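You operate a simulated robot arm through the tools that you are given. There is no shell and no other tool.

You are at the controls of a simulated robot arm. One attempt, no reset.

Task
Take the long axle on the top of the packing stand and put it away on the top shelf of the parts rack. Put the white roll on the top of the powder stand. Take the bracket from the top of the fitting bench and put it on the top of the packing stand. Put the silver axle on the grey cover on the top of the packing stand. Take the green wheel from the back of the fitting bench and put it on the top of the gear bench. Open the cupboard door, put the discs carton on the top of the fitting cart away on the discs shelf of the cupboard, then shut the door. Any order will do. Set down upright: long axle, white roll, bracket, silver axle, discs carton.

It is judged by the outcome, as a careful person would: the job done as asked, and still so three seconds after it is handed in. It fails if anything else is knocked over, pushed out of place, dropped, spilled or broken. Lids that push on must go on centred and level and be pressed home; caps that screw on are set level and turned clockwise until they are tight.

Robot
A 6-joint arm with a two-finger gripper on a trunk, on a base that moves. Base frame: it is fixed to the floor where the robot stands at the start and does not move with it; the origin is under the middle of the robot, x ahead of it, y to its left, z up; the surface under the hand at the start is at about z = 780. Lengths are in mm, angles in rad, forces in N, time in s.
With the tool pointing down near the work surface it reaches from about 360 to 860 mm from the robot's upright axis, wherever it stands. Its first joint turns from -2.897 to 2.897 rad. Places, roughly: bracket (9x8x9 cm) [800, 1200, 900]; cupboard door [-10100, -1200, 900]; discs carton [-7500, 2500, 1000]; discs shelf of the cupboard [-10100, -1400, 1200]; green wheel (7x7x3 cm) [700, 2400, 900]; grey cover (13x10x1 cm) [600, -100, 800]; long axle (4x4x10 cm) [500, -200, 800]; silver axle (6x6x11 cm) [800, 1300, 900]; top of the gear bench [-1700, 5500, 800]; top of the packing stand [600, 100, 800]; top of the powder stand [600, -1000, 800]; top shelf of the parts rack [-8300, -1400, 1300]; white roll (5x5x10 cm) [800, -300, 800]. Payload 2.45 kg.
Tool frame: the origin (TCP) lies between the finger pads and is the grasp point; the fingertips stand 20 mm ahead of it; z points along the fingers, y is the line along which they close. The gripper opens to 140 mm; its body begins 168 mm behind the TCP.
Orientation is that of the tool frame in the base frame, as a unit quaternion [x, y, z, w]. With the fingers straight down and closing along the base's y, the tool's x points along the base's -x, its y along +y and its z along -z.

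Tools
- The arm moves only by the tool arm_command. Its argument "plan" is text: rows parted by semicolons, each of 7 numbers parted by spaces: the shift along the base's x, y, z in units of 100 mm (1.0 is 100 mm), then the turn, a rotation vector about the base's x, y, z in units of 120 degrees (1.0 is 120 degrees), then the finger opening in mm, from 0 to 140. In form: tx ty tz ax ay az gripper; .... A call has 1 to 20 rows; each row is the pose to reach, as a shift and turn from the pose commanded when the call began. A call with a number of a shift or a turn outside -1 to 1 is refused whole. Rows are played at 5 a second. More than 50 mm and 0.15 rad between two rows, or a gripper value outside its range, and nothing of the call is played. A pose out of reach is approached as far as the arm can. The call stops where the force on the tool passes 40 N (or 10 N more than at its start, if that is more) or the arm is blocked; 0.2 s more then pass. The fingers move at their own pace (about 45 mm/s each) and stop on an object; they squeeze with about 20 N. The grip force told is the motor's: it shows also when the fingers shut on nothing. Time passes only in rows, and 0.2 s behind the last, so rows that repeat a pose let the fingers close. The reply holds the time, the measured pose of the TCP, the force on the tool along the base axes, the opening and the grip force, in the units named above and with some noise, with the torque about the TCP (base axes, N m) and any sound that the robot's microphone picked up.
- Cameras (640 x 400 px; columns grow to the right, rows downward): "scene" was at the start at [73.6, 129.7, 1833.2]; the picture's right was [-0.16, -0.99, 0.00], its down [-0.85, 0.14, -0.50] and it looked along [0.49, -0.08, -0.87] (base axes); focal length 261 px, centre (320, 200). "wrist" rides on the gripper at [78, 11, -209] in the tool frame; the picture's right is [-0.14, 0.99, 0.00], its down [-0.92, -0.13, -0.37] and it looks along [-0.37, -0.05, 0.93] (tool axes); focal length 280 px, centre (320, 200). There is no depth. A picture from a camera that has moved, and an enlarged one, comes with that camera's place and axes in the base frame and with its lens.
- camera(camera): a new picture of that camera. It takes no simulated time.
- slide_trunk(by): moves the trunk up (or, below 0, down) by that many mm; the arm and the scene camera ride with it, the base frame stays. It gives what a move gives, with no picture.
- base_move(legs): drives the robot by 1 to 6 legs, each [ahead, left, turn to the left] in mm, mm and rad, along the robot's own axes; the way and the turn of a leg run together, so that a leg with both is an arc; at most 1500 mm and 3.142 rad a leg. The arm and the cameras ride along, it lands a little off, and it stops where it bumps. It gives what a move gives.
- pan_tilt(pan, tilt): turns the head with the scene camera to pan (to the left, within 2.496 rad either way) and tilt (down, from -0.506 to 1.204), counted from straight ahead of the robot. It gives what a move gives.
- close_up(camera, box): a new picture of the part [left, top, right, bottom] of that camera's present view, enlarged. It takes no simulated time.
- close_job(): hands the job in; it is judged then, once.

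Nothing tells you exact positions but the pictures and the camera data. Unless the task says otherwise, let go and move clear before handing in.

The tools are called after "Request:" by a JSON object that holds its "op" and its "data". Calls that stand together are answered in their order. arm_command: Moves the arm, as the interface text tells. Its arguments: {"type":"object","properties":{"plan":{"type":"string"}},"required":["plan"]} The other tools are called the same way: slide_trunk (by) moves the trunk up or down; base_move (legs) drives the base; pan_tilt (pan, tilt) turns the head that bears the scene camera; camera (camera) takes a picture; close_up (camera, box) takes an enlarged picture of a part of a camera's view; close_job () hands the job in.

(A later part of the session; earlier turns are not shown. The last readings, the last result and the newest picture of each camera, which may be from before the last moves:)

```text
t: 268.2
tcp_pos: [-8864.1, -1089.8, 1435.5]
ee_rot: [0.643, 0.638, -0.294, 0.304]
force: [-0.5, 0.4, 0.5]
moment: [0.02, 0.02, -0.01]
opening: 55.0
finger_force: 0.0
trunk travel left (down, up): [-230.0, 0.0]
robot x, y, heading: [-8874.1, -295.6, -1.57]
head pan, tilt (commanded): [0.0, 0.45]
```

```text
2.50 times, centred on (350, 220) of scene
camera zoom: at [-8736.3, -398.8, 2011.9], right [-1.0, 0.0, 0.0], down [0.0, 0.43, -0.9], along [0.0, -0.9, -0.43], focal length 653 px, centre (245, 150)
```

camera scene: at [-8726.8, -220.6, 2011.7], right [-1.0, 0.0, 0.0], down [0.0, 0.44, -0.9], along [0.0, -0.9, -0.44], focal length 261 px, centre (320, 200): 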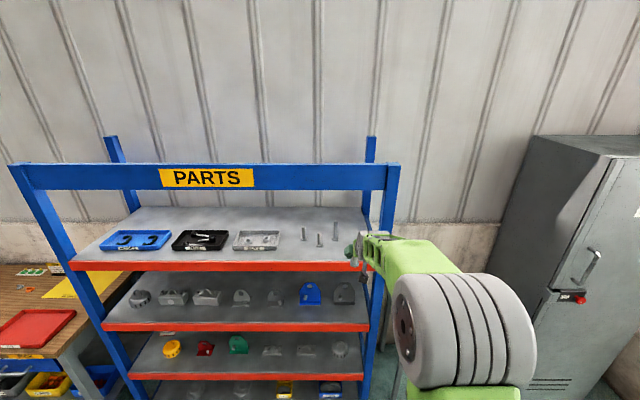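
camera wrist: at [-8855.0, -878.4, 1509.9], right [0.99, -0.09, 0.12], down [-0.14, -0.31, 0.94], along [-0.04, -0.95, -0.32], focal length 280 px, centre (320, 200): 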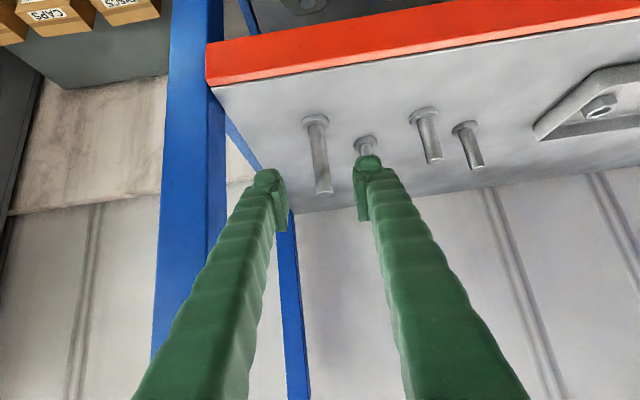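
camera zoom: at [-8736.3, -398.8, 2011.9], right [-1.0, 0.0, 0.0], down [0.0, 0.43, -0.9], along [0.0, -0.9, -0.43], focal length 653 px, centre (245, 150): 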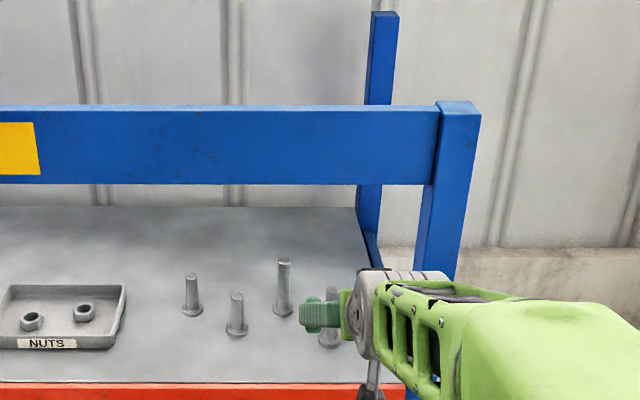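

The long axle is on the top shelf, upright. Next, I'll back off and study the cupboard while the gripper is empty, so I can open its door first.

Request:
{"op": "base_move", "data": {"legs": [[-450, 0, 0]]}}

Request:
{"op": "pan_tilt", "data": {"pan": -0.6, "tilt": 0.45}}

Request:
{"op": "camera", "data": {"camera": "scene"}}

Request:
{"op": "close_up", "data": {"camera": "scene", "box": [240, 100, 500, 380]}}

```text
t: 270.9
tcp_pos: [-8867.5, -637.6, 1435.7]
ee_rot: [0.643, 0.638, -0.294, 0.304]
force: [-0.3, 0.1, 0.4]
moment: [-0.03, -0.01, -0.02]
opening: 55.0
finger_force: 0.0
trunk travel left (down, up): [-230.0, 0.0]
robot x, y, heading: [-8874.4, 152.7, -1.567]
head pan, tilt (commanded): [0.0, 0.45]
```

```text
t: 271.9
tcp_pos: [-8866.5, -638.5, 1435.3]
ee_rot: [0.643, 0.639, -0.293, 0.304]
force: [-0.2, -0.7, -0.2]
moment: [-0.03, -0.01, -0.04]
opening: 55.1
finger_force: 0.2
trunk travel left (down, up): [-230.0, 0.0]
robot x, y, heading: [-8879.3, 151.8, -1.567]
head pan, tilt (commanded): [-0.6, 0.45]
```

```text
taken
camera scene: at [-8789.5, 67.2, 2011.8], right [-0.83, 0.56, 0.0], down [0.24, 0.36, -0.9], along [-0.51, -0.74, -0.44], focal length 261 px, centre (320, 200)
```

scene: 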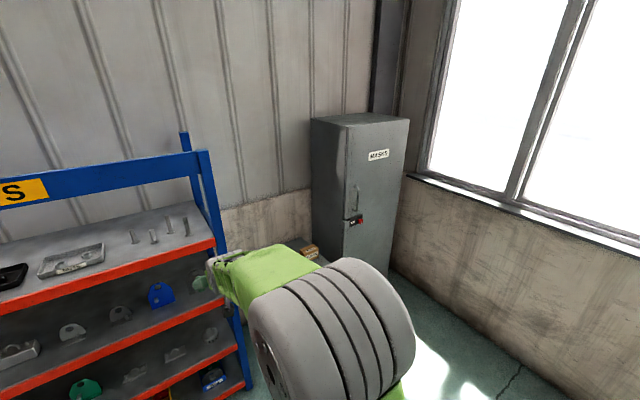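

```text
1.43 times, centred on (370, 240) of scene
camera zoom: at [-8789.5, 67.2, 2011.8], right [-0.83, 0.56, 0.0], down [0.24, 0.36, -0.9], along [-0.51, -0.74, -0.44], focal length 373 px, centre (249, 143)
```

zoom: 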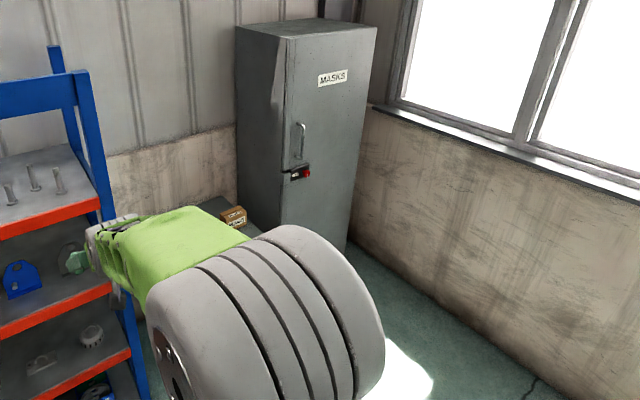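

I see a grey cupboard labelled "MASKS" with a handle and a red latch on the left edge of its front. I'll drive to stand in front of it and look closely.

Request:
{"op": "base_move", "data": {"legs": [[-150, -1100, 0]]}}

Request:
{"op": "pan_tilt", "data": {"pan": 0.1, "tilt": 0.45}}

Request:
{"op": "camera", "data": {"camera": "scene"}}

Request:
{"op": "camera", "data": {"camera": "wrist"}}

```text
t: 281.9
tcp_pos: [-9968.1, -495.5, 1434.7]
ee_rot: [0.642, 0.64, -0.293, 0.304]
force: [0.7, -1.1, -2.1]
moment: [0.01, 0.0, 0.03]
opening: 54.9
finger_force: 0.0
trunk travel left (down, up): [-230.0, 0.0]
robot x, y, heading: [-9982.0, 295.9, -1.568]
head pan, tilt (commanded): [-0.6, 0.45]
```

```text
t: 283.0
tcp_pos: [-9969.6, -494.7, 1437.0]
ee_rot: [0.642, 0.64, -0.293, 0.305]
force: [0.7, -0.3, 0.4]
moment: [-0.02, 0.0, -0.02]
opening: 55.2
finger_force: 0.0
trunk travel left (down, up): [-230.0, 0.0]
robot x, y, heading: [-9979.8, 294.6, -1.564]
head pan, tilt (commanded): [0.099, 0.45]
```

```text
taken
camera scene: at [-9834.1, 196.0, 2011.8], right [-0.99, -0.11, 0.0], down [-0.05, 0.43, -0.9], along [0.1, -0.9, -0.44], focal length 261 px, centre (320, 200)
```

scene: 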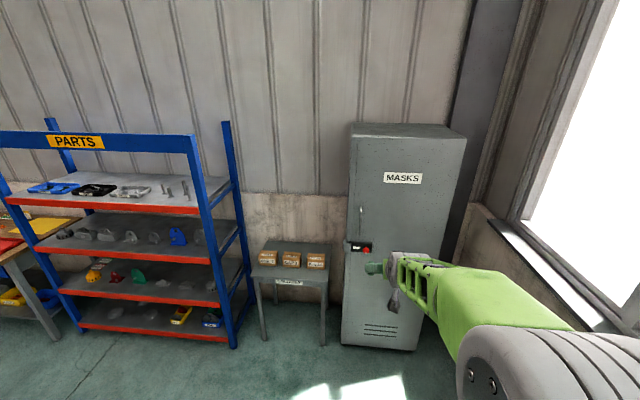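

```text
taken
camera wrist: at [-9959.7, -284.8, 1509.4], right [0.99, -0.08, 0.12], down [-0.14, -0.31, 0.94], along [-0.04, -0.95, -0.32], focal length 280 px, centre (320, 200)
```

wrist: 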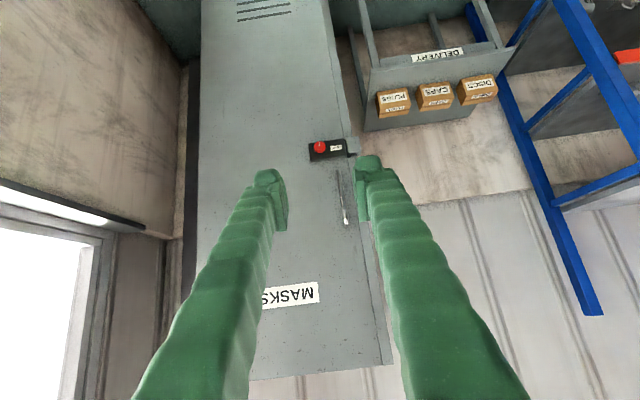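

Request:
{"op": "close_up", "data": {"camera": "scene", "box": [320, 150, 420, 290]}}

Request:
{"op": "close_up", "data": {"camera": "wrist", "box": [280, 110, 400, 240]}}

```text
2.86 times, centred on (370, 220) of scene
camera zoom: at [-9834.1, 196.0, 2011.8], right [-0.99, -0.11, 0.0], down [-0.05, 0.43, -0.9], along [0.1, -0.9, -0.44], focal length 747 px, centre (177, 143)
```

zoom: 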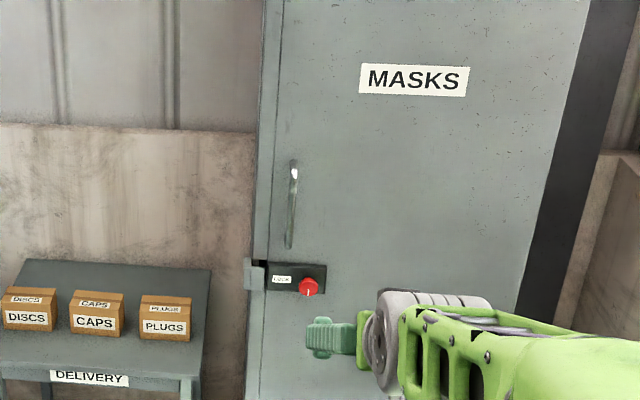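

```text
3.08 times, centred on (340, 175) of wrist
camera zoom: at [-9959.7, -284.8, 1509.4], right [0.99, -0.08, 0.12], down [-0.14, -0.31, 0.94], along [-0.04, -0.95, -0.32], focal length 863 px, centre (258, 277)
```

zoom: 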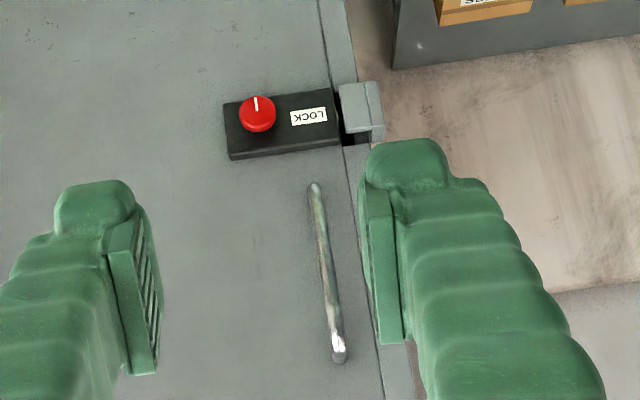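

The door has a "LOCK" box with a red knob (its white mark pointing down) and a vertical bar handle. I'll look at the lock at higher magnification.

Request:
{"op": "close_up", "data": {"camera": "scene", "box": [340, 232, 380, 262]}}

Request:
{"op": "close_up", "data": {"camera": "wrist", "box": [300, 125, 360, 165]}}

```text
13.33 times, centred on (360, 247) of scene
camera zoom: at [-9834.1, 196.0, 2011.8], right [-0.99, -0.11, 0.0], down [-0.05, 0.43, -0.9], along [0.1, -0.9, -0.44], focal length 3485 px, centre (-213, -427)
```

zoom: 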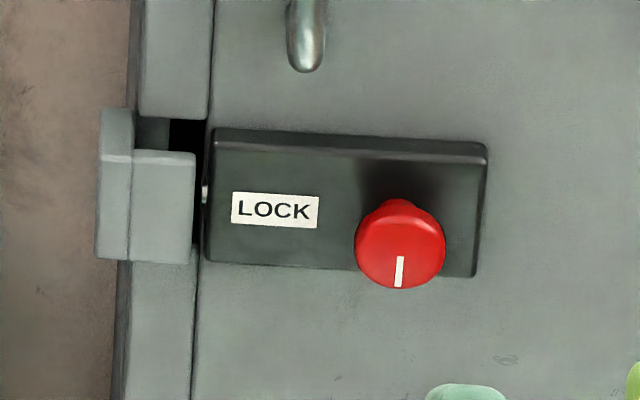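

```text
10.00 times, centred on (330, 145) of wrist
camera zoom: at [-9959.7, -284.8, 1509.4], right [0.99, -0.08, 0.12], down [-0.14, -0.31, 0.94], along [-0.04, -0.95, -0.32], focal length 2804 px, centre (220, 750)
```

zoom: 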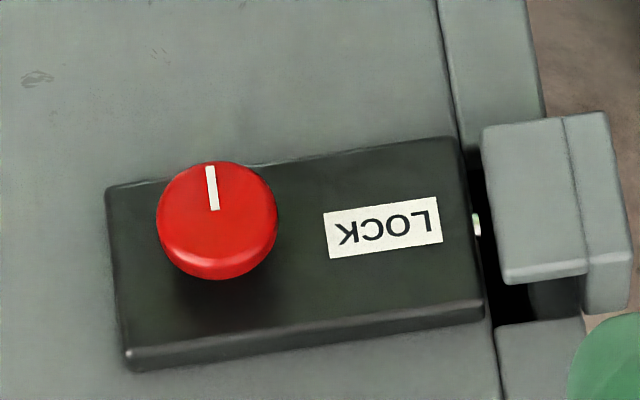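

The bolt is extended into the strike; the red knob must be turned. I'll lower the trunk and bring the tool to horizontal, pointing at the door, well in front of it.

Request:
{"op": "slide_trunk", "data": {"by": -130}}

Request:
{"op": "arm_command", "data": {"plan": "-0.04 0 -0.1 -0.067 0 0 80; -0.08 0 -0.2 -0.133 0 0 80; -0.08 0 -0.4 -0.2 0 0 80; -0.08 0 -0.6 -0.267 0 0 80; -0.08 0 -0.8 -0.333 0 0 80"}}

Request:
{"op": "camera", "data": {"camera": "wrist"}}

```text
t: 284.6
tcp_pos: [-9969.0, -495.2, 1306.1]
ee_rot: [0.641, 0.64, -0.293, 0.305]
force: [-0.3, -0.4, -0.1]
moment: [0.02, -0.01, 0.0]
opening: 55.0
finger_force: 0.1
trunk travel left (down, up): [-100.0, 130.0]
robot x, y, heading: [-9983.6, 299.6, -1.562]
head pan, tilt (commanded): [0.099, 0.45]
```

```text
t: 285.8
tcp_pos: [-9977.4, -495.5, 1224.6]
ee_rot: [0.499, 0.502, -0.494, 0.505]
force: [-1.2, -1.2, 0.1]
moment: [0.02, -0.01, 0.02]
opening: 79.9
finger_force: 0.1
trunk travel left (down, up): [-100.0, 130.0]
robot x, y, heading: [-9983.1, 297.8, -1.566]
head pan, tilt (commanded): [0.099, 0.45]
```

```text
taken
camera wrist: at [-9967.9, -286.0, 1146.1], right [0.99, 0.01, 0.15], down [-0.14, 0.36, 0.92], along [-0.04, -0.93, 0.36], focal length 280 px, centre (320, 200)
```

wrist: 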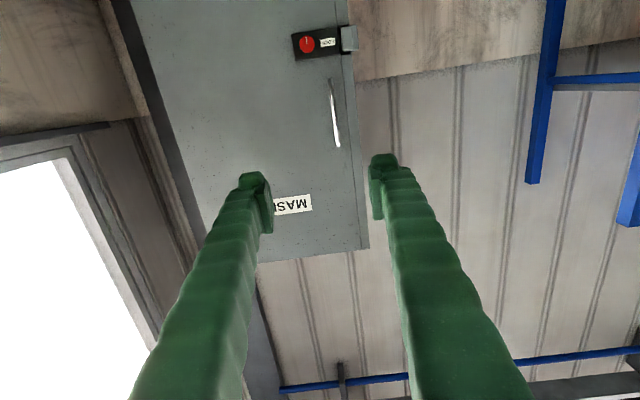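

The tool is horizontal now. Triangulating, the knob's face is at about (-9975, -1147, 1027). I'll lower to that height and drive closer for a precise look.

Request:
{"op": "arm_command", "data": {"plan": "0 0 -0.4 0 0 0 80; 0 0 -0.8 0 0 0 80; 0 0 -1.0 0 0 0 80"}}

Request:
{"op": "arm_command", "data": {"plan": "0 0 -0.4 0 0 0 80; 0 0 -0.8 0 0 0 80; 0 0 -0.98 0 0 0 80"}}

Request:
{"op": "base_move", "data": {"legs": [[450, 0, -0.006]]}}

Request:
{"op": "camera", "data": {"camera": "wrist"}}

Request:
{"op": "camera", "data": {"camera": "scene"}}

```text
t: 286.6
tcp_pos: [-9976.6, -495.4, 1124.9]
ee_rot: [0.499, 0.501, -0.495, 0.505]
force: [0.8, -0.7, 0.3]
moment: [0.03, -0.02, -0.04]
opening: 79.8
finger_force: 0.0
trunk travel left (down, up): [-100.0, 130.0]
robot x, y, heading: [-9983.7, 298.7, -1.561]
head pan, tilt (commanded): [0.099, 0.45]
```

```text
t: 287.4
tcp_pos: [-9978.5, -495.5, 1025.4]
ee_rot: [0.498, 0.502, -0.494, 0.506]
force: [-0.1, 0.2, -0.2]
moment: [-0.02, 0.01, 0.04]
opening: 80.2
finger_force: 0.0
trunk travel left (down, up): [-100.0, 130.0]
robot x, y, heading: [-9984.1, 298.0, -1.563]
head pan, tilt (commanded): [0.099, 0.45]
```

```text
t: 290.1
tcp_pos: [-9982.5, -948.3, 1026.2]
ee_rot: [0.501, 0.5, -0.496, 0.503]
force: [0.2, -0.1, 0.4]
moment: [-0.02, -0.03, -0.03]
opening: 79.5
finger_force: 0.0
trunk travel left (down, up): [-100.0, 130.0]
robot x, y, heading: [-9980.3, -156.4, -1.574]
head pan, tilt (commanded): [0.099, 0.45]
```

```text
taken
camera wrist: at [-9971.6, -739.1, 947.7], right [0.99, 0.01, 0.15], down [-0.14, 0.37, 0.92], along [-0.05, -0.93, 0.36], focal length 280 px, centre (320, 200)
```

wrist: 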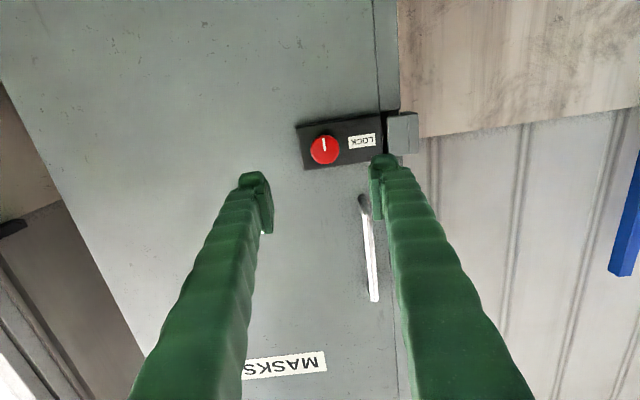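

```text
taken
camera scene: at [-9833.2, -258.0, 1881.8], right [-1.0, -0.1, 0.0], down [-0.04, 0.43, -0.9], along [0.09, -0.9, -0.44], focal length 261 px, centre (320, 200)
```

scene: 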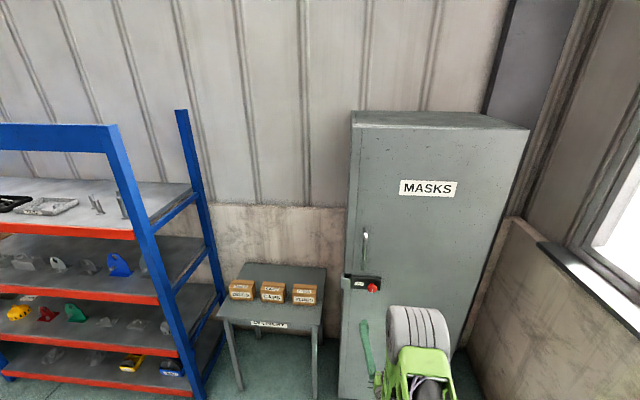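

The knob is confirmed at (-9975, -1147, 1028), about 44 mm across. I'll close the distance with the base and then ease the open fingers around it.

Request:
{"op": "base_move", "data": {"legs": [[140, 0, 0]]}}

Request:
{"op": "camera", "data": {"camera": "wrist"}}

```text
t: 291.4
tcp_pos: [-9984.0, -1087.4, 1025.7]
ee_rot: [0.501, 0.5, -0.497, 0.503]
force: [0.5, -0.1, -0.3]
moment: [0.0, -0.02, -0.02]
opening: 79.9
finger_force: 0.1
trunk travel left (down, up): [-100.0, 130.0]
robot x, y, heading: [-9980.0, -297.0, -1.572]
head pan, tilt (commanded): [0.099, 0.45]
```

```text
taken
camera wrist: at [-9972.4, -878.8, 947.5], right [0.99, 0.0, 0.15], down [-0.14, 0.37, 0.92], along [-0.05, -0.93, 0.36], focal length 280 px, centre (320, 200)
```

wrist: 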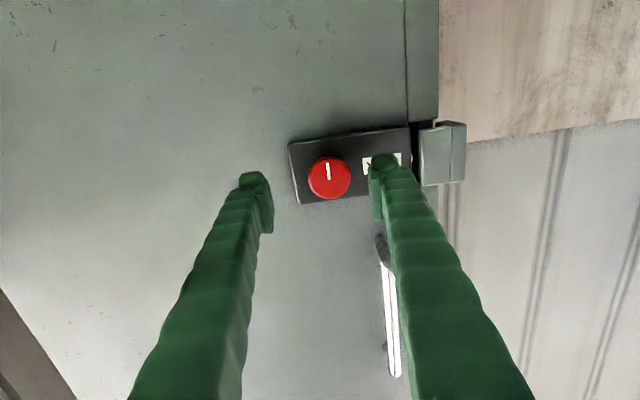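

Request:
{"op": "arm_command", "data": {"plan": "0.1 -0.2 0.03 0 0 0 80; 0.1 -0.4 0.03 0 0 0 80; 0.1 -0.52 0.03 0 0 0 80; 0.1 -0.6 0.03 0 0 0 80; 0.1 -0.6 0.03 0 0 0 80"}}

Request:
{"op": "camera", "data": {"camera": "wrist"}}

```text
t: 292.6
tcp_pos: [-9972.7, -1148.4, 1030.5]
ee_rot: [0.501, 0.499, -0.497, 0.503]
force: [-0.1, -0.5, 0.1]
moment: [0.0, 0.01, -0.03]
opening: 80.0
finger_force: 0.1
trunk travel left (down, up): [-100.0, 130.0]
robot x, y, heading: [-9982.4, -292.0, -1.572]
head pan, tilt (commanded): [0.099, 0.45]
```

```text
taken
camera wrist: at [-9962.2, -938.8, 951.3], right [0.99, 0.0, 0.15], down [-0.14, 0.37, 0.92], along [-0.05, -0.93, 0.36], focal length 280 px, centre (320, 200)
```

wrist: 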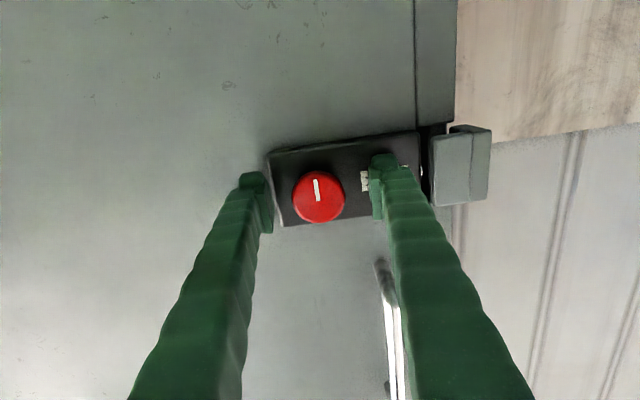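

Request:
{"op": "arm_command", "data": {"plan": "0 -0.04 -0.01 0 0 0 80; 0 -0.08 -0.01 0 0 0 80; 0 -0.08 -0.01 0 0 0 80"}}

Request:
{"op": "arm_command", "data": {"plan": "0 0 0 0 0 0 60; 0 0 0 0 0 0 40; 0 0 0 0 0 0 25; 0 0 0 0 0 0 25; 0 0 0 0 0 0 25; 0 0 0 0 0 0 25"}}

Request:
{"op": "camera", "data": {"camera": "wrist"}}

```text
t: 293.4
tcp_pos: [-9973.1, -1149.3, 1029.3]
ee_rot: [0.501, 0.5, -0.495, 0.504]
force: [-2.9, 22.3, 8.9]
moment: [-0.16, -0.56, 1.11]
opening: 81.2
finger_force: 0.4
trunk travel left (down, up): [-100.0, 130.0]
robot x, y, heading: [-9978.4, -297.5, -1.573]
head pan, tilt (commanded): [0.099, 0.45]
stopped in row 3: the force on the tool passed its limit at 41 N (the readings are from after the stop); the commanded pose is now the measured one
```

```text
t: 294.1
tcp_pos: [-9974.2, -1148.3, 1024.1]
ee_rot: [0.504, 0.501, -0.495, 0.501]
force: [1.4, 22.8, 6.1]
moment: [-0.21, -0.01, -0.3]
opening: 39.1
finger_force: 17.8
trunk travel left (down, up): [-100.0, 130.0]
robot x, y, heading: [-9980.2, -292.5, -1.57]
head pan, tilt (commanded): [0.099, 0.45]
stopped in row 3: the force on the tool passed its limit at 53 N (the readings are from after the stop); the commanded pose is now the measured one
```

```text
taken
camera wrist: at [-9962.7, -937.6, 948.2], right [0.99, 0.0, 0.15], down [-0.14, 0.36, 0.92], along [-0.05, -0.93, 0.36], focal length 280 px, centre (320, 200)
```

wrist: 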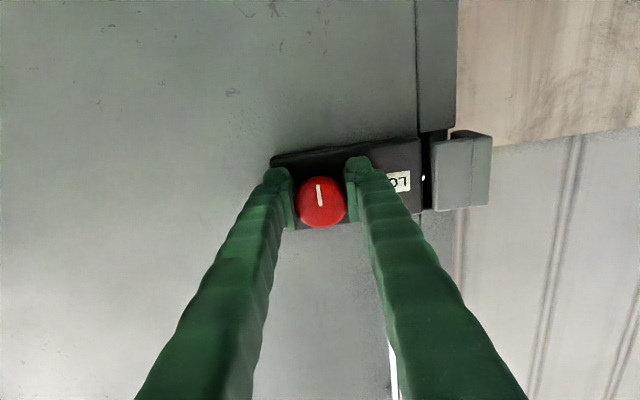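

The fingertips touched the lock box (its face is at y≈-1169). I'll reopen, back off 3 mm, re-centre in height and close on the knob.

Request:
{"op": "arm_command", "data": {"plan": "0 0.03 0 0 0 0 60; 0 0.05 0.03 0 0 0 70; 0 0.05 0.05 0 0 0 70; 0 0.04 0.05 0 0 0 70"}}

Request:
{"op": "arm_command", "data": {"plan": "0 0 0 0 0 0 60; 0 0 0 0 0 0 40; 0 0 0 0 0 0 25; 0 0 0 0 0 0 25; 0 0 0 0 0 0 25; 0 0 0 0 0 0 25"}}

Request:
{"op": "close_up", "data": {"camera": "wrist", "box": [240, 120, 460, 260]}}

```text
t: 295.1
tcp_pos: [-9976.1, -1147.2, 1027.9]
ee_rot: [0.504, 0.501, -0.494, 0.5]
force: [-0.6, -0.4, 0.0]
moment: [0.01, 0.04, 0.01]
opening: 70.0
finger_force: 0.1
trunk travel left (down, up): [-100.0, 130.0]
robot x, y, heading: [-9980.6, -296.2, -1.571]
head pan, tilt (commanded): [0.099, 0.45]
```

```text
t: 296.5
tcp_pos: [-9974.0, -1146.3, 1029.1]
ee_rot: [0.504, 0.501, -0.495, 0.5]
force: [7.8, 0.5, 1.1]
moment: [0.02, 0.01, 0.01]
opening: 38.4
finger_force: 45.2
trunk travel left (down, up): [-100.0, 130.0]
robot x, y, heading: [-9982.1, -294.5, -1.572]
head pan, tilt (commanded): [0.099, 0.45]
```

```text
2.86 times, centred on (350, 190) of wrist
camera zoom: at [-9962.9, -937.2, 952.1], right [0.99, 0.0, 0.15], down [-0.14, 0.36, 0.92], along [-0.05, -0.93, 0.36], focal length 801 px, centre (234, 229)
```

zoom: 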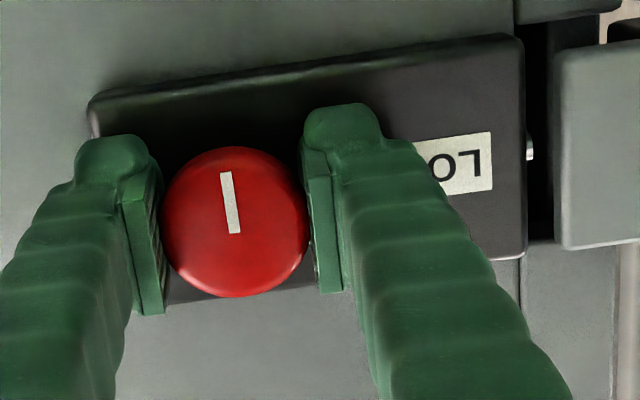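

The knob is gripped. I'll try turning it counter-clockwise (seen from the front) a little and check whether it follows.

Request:
{"op": "arm_command", "data": {"plan": "0 0 0 0 0.06 0 20; 0 0 0 0 0.12 0 20; 0 0 0 0 0.18 0 20; 0 0 0 0 0.24 0 20; 0 0 0 0 0.24 0 20"}}

Request:
{"op": "close_up", "data": {"camera": "wrist", "box": [240, 120, 460, 260]}}

```text
t: 297.7
tcp_pos: [-9975.8, -1146.7, 1028.0]
ee_rot: [0.365, 0.61, -0.605, 0.359]
force: [8.0, 3.2, -2.3]
moment: [0.02, -0.68, -0.01]
opening: 38.2
finger_force: 45.0
trunk travel left (down, up): [-100.0, 130.0]
robot x, y, heading: [-9977.0, -290.4, -1.568]
head pan, tilt (commanded): [0.099, 0.45]
```

```text
2.86 times, centred on (350, 190) of wrist
camera zoom: at [-10001.7, -936.8, 955.5], right [0.94, 0.0, -0.35], down [0.33, 0.36, 0.87], along [0.12, -0.93, 0.34], focal length 801 px, centre (234, 229)
```

zoom: 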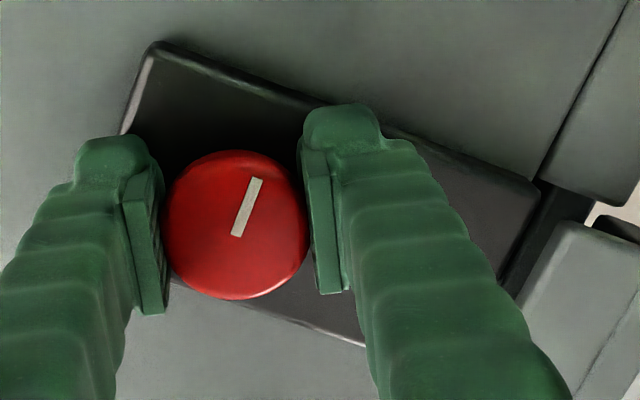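

The knob did not follow counter-clockwise (it slipped, 0.68 N·m). So it should turn clockwise; turning back the other way.

Request:
{"op": "arm_command", "data": {"plan": "0 0 0 0 -0.06 0 20; 0 0 0 0 -0.12 0 20; 0 0 0 0 -0.18 0 20; 0 0 0 0 -0.24 0 20; 0 0 0 0 -0.3 0 20; 0 0 0 0 -0.36 0 20; 0 0 0 0 -0.42 0 20; 0 0 0 0 -0.42 0 20"}}

Request:
{"op": "close_up", "data": {"camera": "wrist", "box": [240, 120, 460, 260]}}

```text
t: 299.5
tcp_pos: [-9973.6, -1146.4, 1026.9]
ee_rot: [0.589, 0.399, -0.39, 0.585]
force: [18.0, 8.6, -9.3]
moment: [0.19, 0.04, 0.21]
opening: 38.1
finger_force: 44.9
trunk travel left (down, up): [-100.0, 130.0]
robot x, y, heading: [-9983.2, -297.0, -1.573]
head pan, tilt (commanded): [0.099, 0.45]
```

```text
2.86 times, centred on (350, 190) of wrist
camera zoom: at [-9935.1, -936.7, 961.2], right [0.87, 0.0, 0.5], down [-0.47, 0.36, 0.81], along [-0.18, -0.93, 0.31], focal length 801 px, centre (234, 229)
```

zoom: 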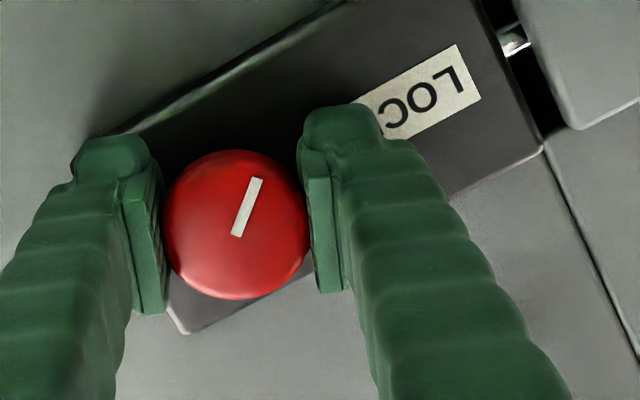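

Clockwise works — the knob turned with the gripper by about 50°. Continuing clockwise toward 90°.

Request:
{"op": "arm_command", "data": {"plan": "0.015 0 0 0 -0.06 0 20; 0.02 0 -0.005 0 -0.12 0 20; 0.02 0 -0.005 0 -0.18 0 20; 0.02 0 -0.005 0 -0.24 0 20; 0.02 0 -0.005 0 -0.3 0 20; 0.02 0 -0.005 0 -0.36 0 20; 0.02 0 -0.005 0 -0.36 0 20"}}

Request:
{"op": "close_up", "data": {"camera": "wrist", "box": [240, 120, 460, 260]}}

Request:
{"op": "close_up", "data": {"camera": "scene", "box": [330, 220, 410, 320]}}

```text
t: 301.1
tcp_pos: [-9972.6, -1146.7, 1029.3]
ee_rot: [0.691, 0.154, -0.148, 0.691]
force: [11.8, 8.7, -0.3]
moment: [-0.11, 0.51, -0.17]
opening: 38.0
finger_force: 45.6
trunk travel left (down, up): [-100.0, 130.0]
robot x, y, heading: [-9982.8, -294.5, -1.574]
head pan, tilt (commanded): [0.099, 0.45]
```

```text
2.86 times, centred on (350, 190) of wrist
camera zoom: at [-9899.1, -937.1, 1006.2], right [0.29, 0.0, 0.96], down [-0.89, 0.36, 0.27], along [-0.34, -0.93, 0.1], focal length 801 px, centre (234, 229)
```

zoom: 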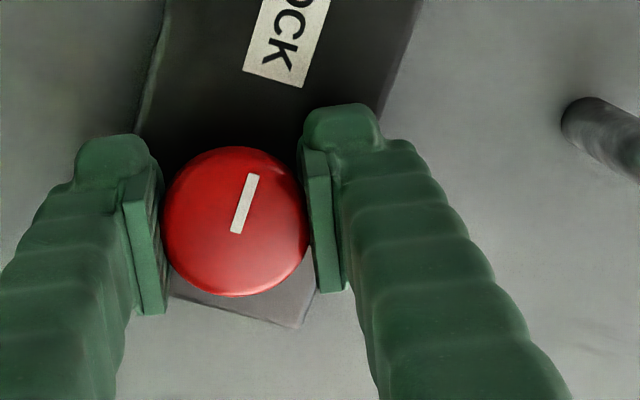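

```text
4.00 times, centred on (370, 270) of scene
camera zoom: at [-9832.2, -394.9, 1881.8], right [-1.0, -0.1, 0.0], down [-0.04, 0.43, -0.9], along [0.09, -0.9, -0.43], focal length 1045 px, centre (120, -80)
```

zoom: 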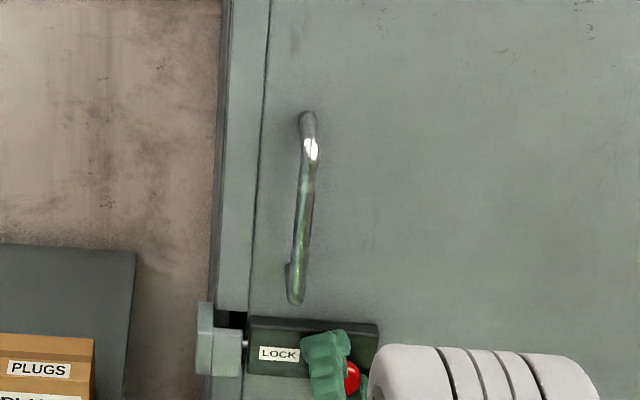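

The knob reached its stop at about 90° clockwise. I'll check whether the bolt withdrew.

Request:
{"op": "close_up", "data": {"camera": "scene", "box": [370, 285, 410, 320]}}

Request:
{"op": "close_up", "data": {"camera": "scene", "box": [375, 292, 400, 317]}}

Request:
{"op": "camera", "data": {"camera": "scene"}}

```text
11.43 times, centred on (390, 302) of scene
camera zoom: at [-9832.2, -394.9, 1881.8], right [-1.0, -0.1, 0.0], down [-0.04, 0.43, -0.9], along [0.09, -0.9, -0.43], focal length 2987 px, centre (-480, -971)
```

zoom: 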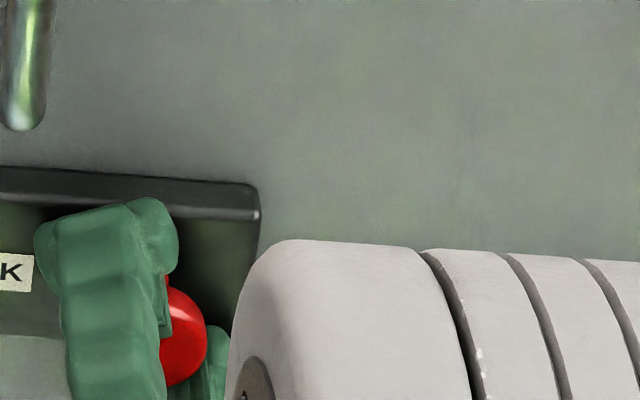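

```text
16.00 times, centred on (388, 304) of scene
camera zoom: at [-9832.2, -394.9, 1881.8], right [-1.0, -0.1, 0.0], down [-0.04, 0.43, -0.9], along [0.09, -0.9, -0.43], focal length 4182 px, centre (-760, -1472)
```

zoom: 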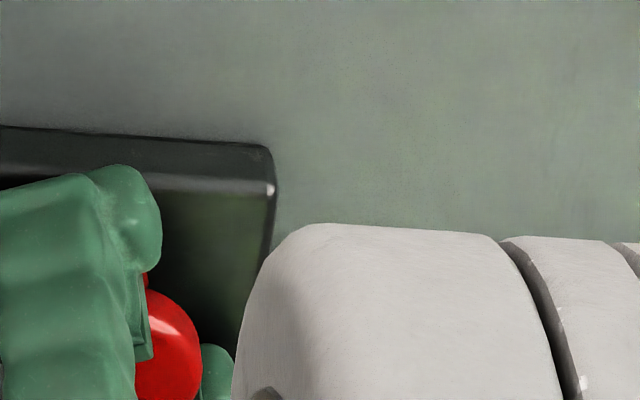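

```text
taken
camera scene: at [-9832.2, -394.9, 1881.8], right [-1.0, -0.1, 0.0], down [-0.04, 0.43, -0.9], along [0.09, -0.9, -0.43], focal length 261 px, centre (320, 200)
```

scene: 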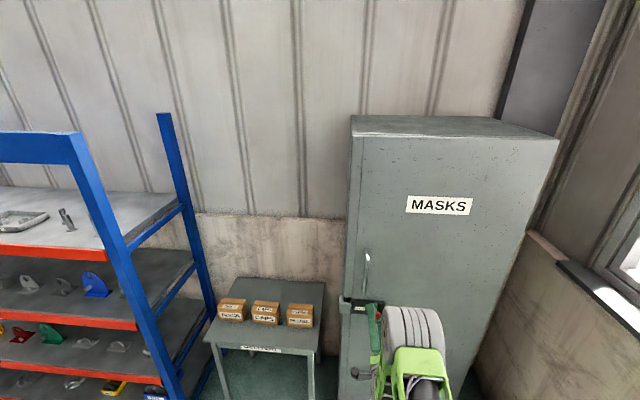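

Request:
{"op": "close_up", "data": {"camera": "scene", "box": [334, 288, 366, 318]}}

```text
13.33 times, centred on (350, 303) of scene
camera zoom: at [-9832.2, -394.9, 1881.8], right [-1.0, -0.1, 0.0], down [-0.04, 0.43, -0.9], along [0.09, -0.9, -0.43], focal length 3485 px, centre (-80, -1173)
```

zoom: 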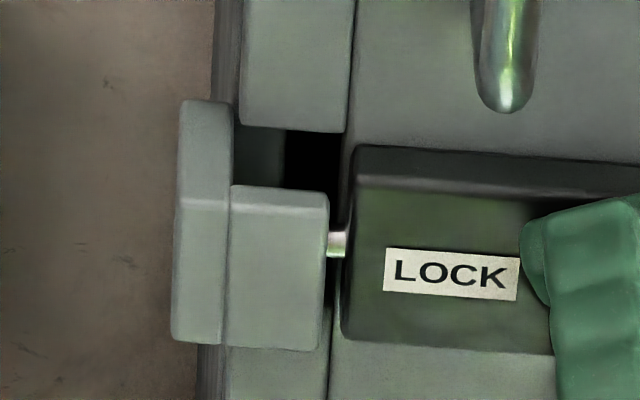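

Comparing pictures, the bolt now reaches further across to the strike than before: clockwise locks it, so it was unlocked at the start. I'll turn the knob back counter-clockwise to its original stop.

Request:
{"op": "arm_command", "data": {"plan": "0 0 0 0 0.06 0 20; 0 0 0 0 0.12 0 20; 0 0 0 0 0.18 0 20; 0 0 0 0 0.24 0 20; 0 0 0 0 0.3 0 20; 0 0 0 0 0.36 0 20; 0 0 0 0 0.42 0 20; -0.01 0 0 0 0.48 0 20; -0.01 0 0 0 0.54 0 20; -0.01 0 0 0 0.6 0 20; -0.01 0 0 0 0.66 0 20; -0.01 0 0 0 0.72 0 20; -0.01 0 0 0 0.78 0 20; -0.01 0 0 0 0.78 0 20"}}

Request:
{"op": "close_up", "data": {"camera": "wrist", "box": [240, 120, 460, 260]}}

Request:
{"op": "close_up", "data": {"camera": "scene", "box": [334, 288, 366, 318]}}

```text
t: 304.1
tcp_pos: [-9974.4, -1146.9, 1027.5]
ee_rot: [0.365, 0.609, -0.605, 0.359]
force: [1.7, 3.9, 1.1]
moment: [0.09, -0.67, -0.12]
opening: 37.8
finger_force: 45.1
trunk travel left (down, up): [-100.0, 130.0]
robot x, y, heading: [-9978.9, -295.4, -1.57]
head pan, tilt (commanded): [0.099, 0.45]
```

```text
2.86 times, centred on (350, 190) of wrist
camera zoom: at [-10001.2, -936.9, 955.4], right [0.94, 0.0, -0.35], down [0.33, 0.36, 0.87], along [0.12, -0.93, 0.34], focal length 801 px, centre (234, 229)
```

zoom: 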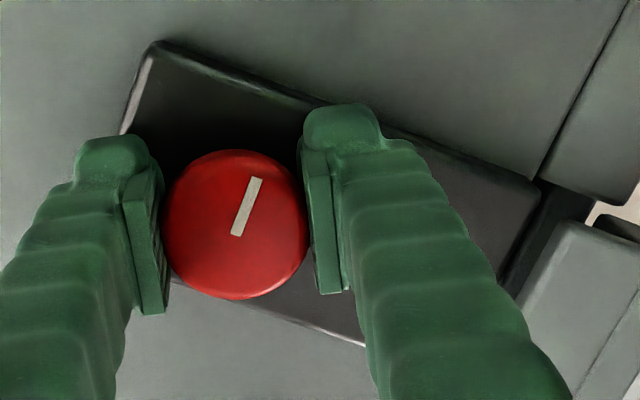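

```text
13.33 times, centred on (350, 303) of scene
camera zoom: at [-9833.7, -395.6, 1881.8], right [-1.0, -0.1, 0.0], down [-0.04, 0.43, -0.9], along [0.09, -0.9, -0.43], focal length 3485 px, centre (-80, -1173)
```

zoom: 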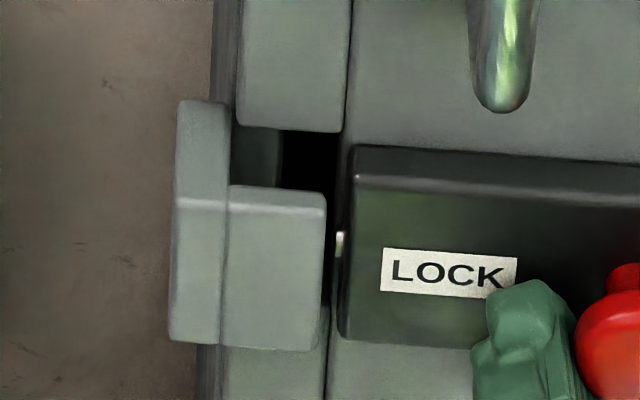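

The bolt is now withdrawn (gap clear) as it was originally. I'll release the knob, back off, level the gripper, and go for the handle.

Request:
{"op": "arm_command", "data": {"plan": "0 0 0 0 0 0 50; 0 0 0 0 0 0 70; 0 0 0 0 0 0 70; 0 0.3 0 0 0 0 70; 0 0.6 0 0 -0.06 0 70; 0 0.8 0 0 -0.12 0 70; 0 0.8 0 0 -0.18 0 70; 0 0.8 0 0 -0.24 0 70"}}

Request:
{"op": "arm_command", "data": {"plan": "0.2 0 0.4 0 0 0 70; 0.4 0 0.8 0 0 0 70; 0.5 0 1.0 0 0 0 70"}}

Request:
{"op": "camera", "data": {"camera": "wrist"}}

Request:
{"op": "camera", "data": {"camera": "scene"}}

```text
t: 305.9
tcp_pos: [-9974.8, -1067.1, 1027.3]
ee_rot: [0.506, 0.5, -0.494, 0.5]
force: [-0.4, -0.3, -1.2]
moment: [0.0, 0.02, 0.0]
opening: 70.0
finger_force: 0.1
trunk travel left (down, up): [-100.0, 130.0]
robot x, y, heading: [-9979.0, -295.2, -1.57]
head pan, tilt (commanded): [0.099, 0.45]
```

```text
t: 306.7
tcp_pos: [-9925.1, -1065.8, 1127.4]
ee_rot: [0.505, 0.5, -0.495, 0.5]
force: [-0.4, 0.7, 0.4]
moment: [0.03, 0.0, 0.02]
opening: 70.2
finger_force: 0.2
trunk travel left (down, up): [-100.0, 130.0]
robot x, y, heading: [-9981.0, -296.2, -1.572]
head pan, tilt (commanded): [0.099, 0.45]
```

```text
taken
camera wrist: at [-9912.6, -856.6, 1051.2], right [0.99, 0.0, 0.15], down [-0.14, 0.36, 0.92], along [-0.05, -0.93, 0.35], focal length 280 px, centre (320, 200)
```

wrist: 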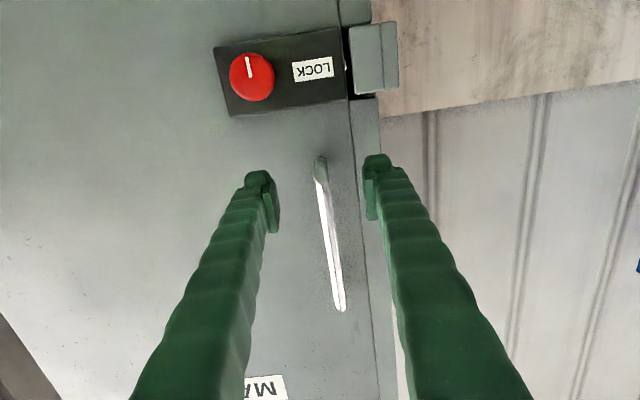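

```text
taken
camera scene: at [-9833.7, -395.8, 1881.8], right [-1.0, -0.1, 0.0], down [-0.04, 0.43, -0.9], along [0.09, -0.9, -0.43], focal length 261 px, centre (320, 200)
```

scene: 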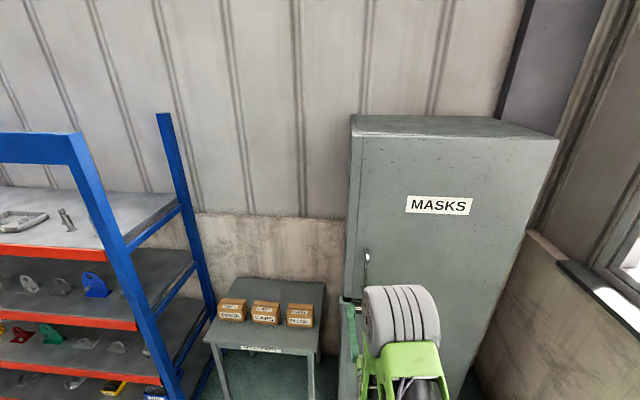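

The handle bar is at about x=-9924.5, y≈-1155, from z≈1119 to 1320. Moving up to its middle and forward around it.

Request:
{"op": "arm_command", "data": {"plan": "0 0 0.4 0 0 0 70; 0 0 0.85 0 0 0 70; 0.01 -0.3 0.9 0 0 0 70; 0.01 -0.6 0.9 0 0 0 70"}}

Request:
{"op": "camera", "data": {"camera": "wrist"}}

```text
t: 307.7
tcp_pos: [-9924.1, -1127.2, 1218.1]
ee_rot: [0.505, 0.501, -0.495, 0.5]
force: [0.4, -0.9, 0.2]
moment: [-0.03, -0.02, -0.02]
opening: 69.8
finger_force: 0.1
trunk travel left (down, up): [-100.0, 130.0]
robot x, y, heading: [-9981.1, -294.8, -1.574]
head pan, tilt (commanded): [0.099, 0.45]
```

```text
taken
camera wrist: at [-9912.1, -916.9, 1140.6], right [0.99, 0.0, 0.15], down [-0.14, 0.36, 0.92], along [-0.05, -0.93, 0.35], focal length 280 px, centre (320, 200)
```

wrist: 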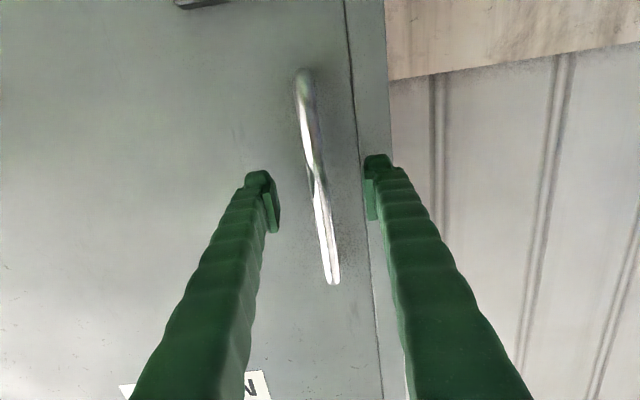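

Request:
{"op": "arm_command", "data": {"plan": "0 -0.12 0 0 0 0 70; 0 -0.24 0 0 0 0 70; 0 -0.27 0 0 0 0 70; 0 -0.27 0 0 0 0 70"}}

Request:
{"op": "close_up", "data": {"camera": "wrist", "box": [220, 50, 460, 300]}}

```text
t: 308.7
tcp_pos: [-9924.7, -1154.1, 1218.9]
ee_rot: [0.505, 0.5, -0.495, 0.5]
force: [0.5, 0.2, -0.1]
moment: [0.01, -0.02, 0.02]
opening: 69.9
finger_force: 0.1
trunk travel left (down, up): [-100.0, 130.0]
robot x, y, heading: [-9982.0, -297.2, -1.573]
head pan, tilt (commanded): [0.099, 0.45]
```

```text
1.60 times, centred on (340, 175) of wrist
camera zoom: at [-9912.5, -944.0, 1141.1], right [0.99, 0.0, 0.15], down [-0.14, 0.36, 0.92], along [-0.05, -0.93, 0.36], focal length 449 px, centre (288, 240)
```

zoom: 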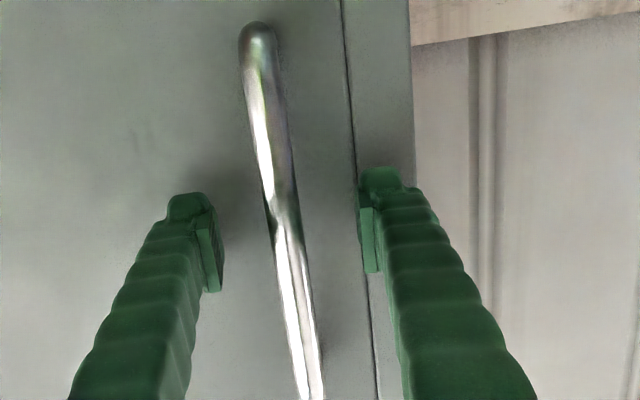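

Request:
{"op": "arm_command", "data": {"plan": "0 0 0 0 0 0 45; 0 0 0 0 0 0 25; 0 0 0 0 0 0 5; 0 0 0 0 0 0 5; 0 0 0 0 0 0 5; 0 0 0 0 0 0 5"}}

Request:
{"op": "close_up", "data": {"camera": "wrist", "box": [220, 50, 460, 300]}}

```text
t: 310.1
tcp_pos: [-9923.9, -1154.4, 1217.9]
ee_rot: [0.505, 0.5, -0.495, 0.499]
force: [0.2, -0.3, -0.1]
moment: [0.01, 0.78, 0.01]
opening: 10.3
finger_force: 37.3
trunk travel left (down, up): [-100.0, 130.0]
robot x, y, heading: [-9980.5, -292.3, -1.572]
head pan, tilt (commanded): [0.099, 0.45]
```

```text
1.60 times, centred on (340, 175) of wrist
camera zoom: at [-9912.5, -943.9, 1141.0], right [0.99, 0.0, 0.15], down [-0.14, 0.36, 0.92], along [-0.05, -0.93, 0.36], focal length 449 px, centre (288, 240)
```

zoom: 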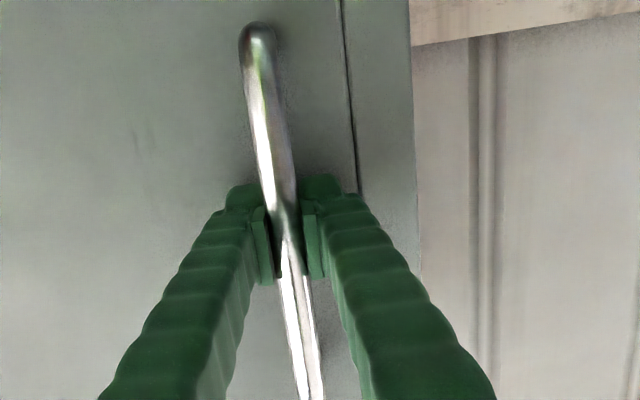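

The handle is gripped. I'll pull the door along its arc (hinge near x≈-10417) in small steps.

Request:
{"op": "arm_command", "data": {"plan": "-0.01 0.1 0 0 0 0 5; -0.023 0.214 0 0 0 0 5; -0.038 0.32 0 0 0 0 5; -0.055 0.427 0 0 0 0 5; -0.095 0.639 0 0 0 0 5; -0.146 0.849 0 0 0 0 5"}}

Request:
{"op": "camera", "data": {"camera": "wrist"}}

Request:
{"op": "camera", "data": {"camera": "scene"}}

```text
t: 311.5
tcp_pos: [-9942.4, -1068.6, 1219.0]
ee_rot: [0.505, 0.5, -0.496, 0.499]
force: [-9.1, -1.8, 3.2]
moment: [1.06, 0.93, -0.08]
opening: 9.9
finger_force: 37.4
trunk travel left (down, up): [-100.0, 130.0]
robot x, y, heading: [-9980.8, -293.7, -1.571]
head pan, tilt (commanded): [0.099, 0.45]
```

```text
taken
camera wrist: at [-9928.5, -858.9, 1141.2], right [0.99, 0.0, 0.15], down [-0.14, 0.36, 0.92], along [-0.06, -0.93, 0.35], focal length 280 px, centre (320, 200)
```

wrist: 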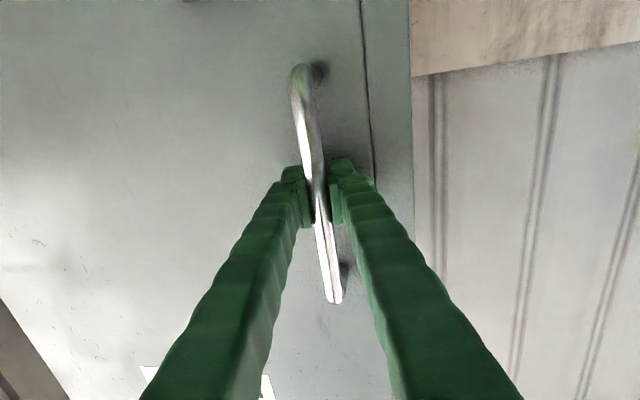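

```text
taken
camera scene: at [-9835.4, -396.0, 1882.0], right [-1.0, -0.1, 0.0], down [-0.04, 0.43, -0.9], along [0.09, -0.9, -0.43], focal length 261 px, centre (320, 200)
```

scene: 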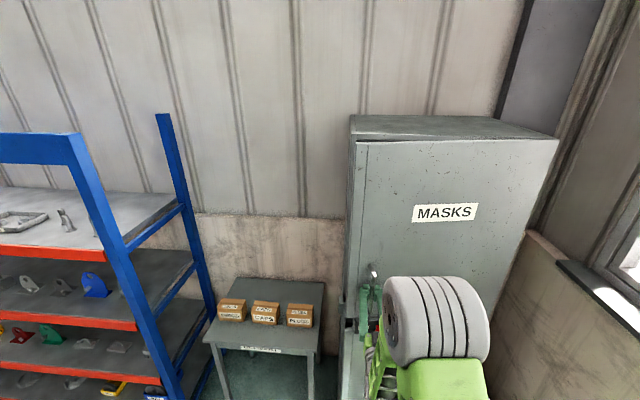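

The door is swinging open. Continuing along the refined arc.

Request:
{"op": "arm_command", "data": {"plan": "-0.104 0.217 0 0 0 0 5; -0.2 0.459 0 0 0 0 5; -0.308 0.696 0 0 0 0 5; -0.428 0.927 0 0 0 0 5; -0.428 0.927 0 0 0 0 5"}}

Request:
{"op": "camera", "data": {"camera": "wrist"}}

Request:
{"op": "camera", "data": {"camera": "scene"}}

```text
t: 312.7
tcp_pos: [-9973.9, -981.6, 1217.8]
ee_rot: [0.502, 0.501, -0.495, 0.501]
force: [24.4, 11.6, 4.3]
moment: [-0.32, 0.82, -0.22]
opening: 10.0
finger_force: 36.9
out of reach, approached as far as the arm can: row 4, 5
trunk travel left (down, up): [-100.0, 130.0]
robot x, y, heading: [-9975.7, -293.0, -1.565]
head pan, tilt (commanded): [0.099, 0.45]
```

```text
taken
camera wrist: at [-9965.0, -772.2, 1140.5], right [0.99, 0.01, 0.14], down [-0.14, 0.36, 0.92], along [-0.05, -0.93, 0.36], focal length 280 px, centre (320, 200)
```

wrist: 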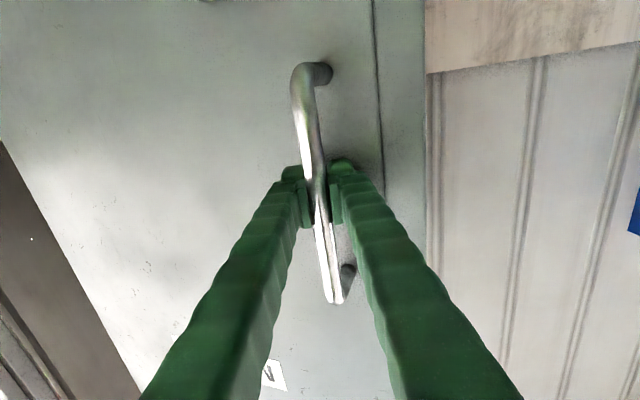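

```text
taken
camera scene: at [-9829.5, -393.3, 1881.7], right [-1.0, -0.1, 0.0], down [-0.04, 0.43, -0.9], along [0.09, -0.9, -0.43], focal length 261 px, centre (320, 200)
```

scene: 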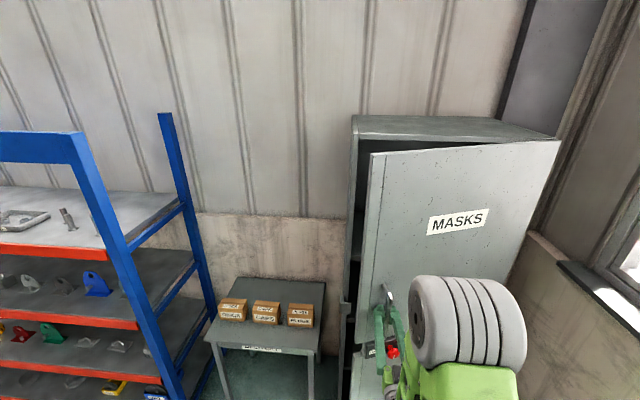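

The arm is at its inner limit with the door about 20° open; I'll continue pulling with the base along the arc.

Request:
{"op": "base_move", "data": {"legs": [[-59, -43, 0]]}}

Request:
{"op": "base_move", "data": {"legs": [[-56, -50, 0]]}}

Request:
{"op": "camera", "data": {"camera": "scene"}}

Request:
{"op": "camera", "data": {"camera": "wrist"}}

```text
t: 313.6
tcp_pos: [-9983.5, -965.0, 1217.2]
ee_rot: [0.498, 0.504, -0.492, 0.505]
force: [2.5, 0.1, 4.3]
moment: [1.19, 0.73, -0.29]
opening: 9.8
finger_force: 37.6
trunk travel left (down, up): [-100.0, 130.0]
robot x, y, heading: [-9991.4, -273.7, -1.571]
head pan, tilt (commanded): [0.099, 0.45]
stopped in leg 1: the force on the tool passed its limit at 43 N (the readings are from after the stop); the commanded pose is now the measured one
```

```text
t: 314.7
tcp_pos: [-10012.6, -920.8, 1216.7]
ee_rot: [0.494, 0.509, -0.487, 0.509]
force: [3.2, 0.9, 8.1]
moment: [1.25, 0.75, -0.29]
opening: 9.8
finger_force: 37.1
trunk travel left (down, up): [-100.0, 130.0]
robot x, y, heading: [-10030.0, -231.1, -1.567]
head pan, tilt (commanded): [0.099, 0.45]
stopped in leg 1: the force on the tool passed its limit at 43 N (the readings are from after the stop); the commanded pose is now the measured one
```

```text
taken
camera scene: at [-9882.5, -333.0, 1881.8], right [-0.99, -0.1, 0.0], down [-0.05, 0.43, -0.9], along [0.09, -0.9, -0.44], focal length 261 px, centre (320, 200)
```

scene: 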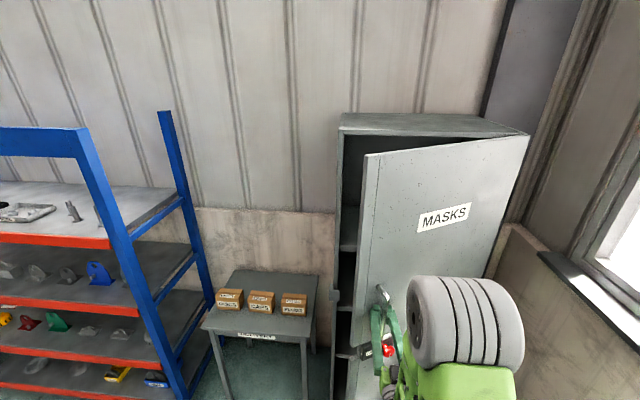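

```text
taken
camera wrist: at [-10009.3, -710.4, 1140.3], right [0.99, 0.04, 0.14], down [-0.15, 0.36, 0.92], along [-0.02, -0.93, 0.36], focal length 280 px, centre (320, 200)
```

wrist: 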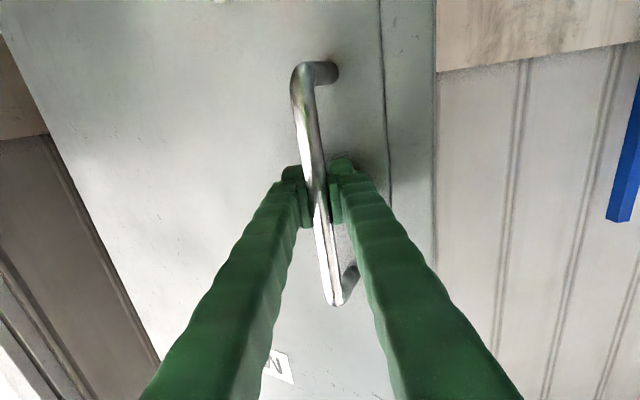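

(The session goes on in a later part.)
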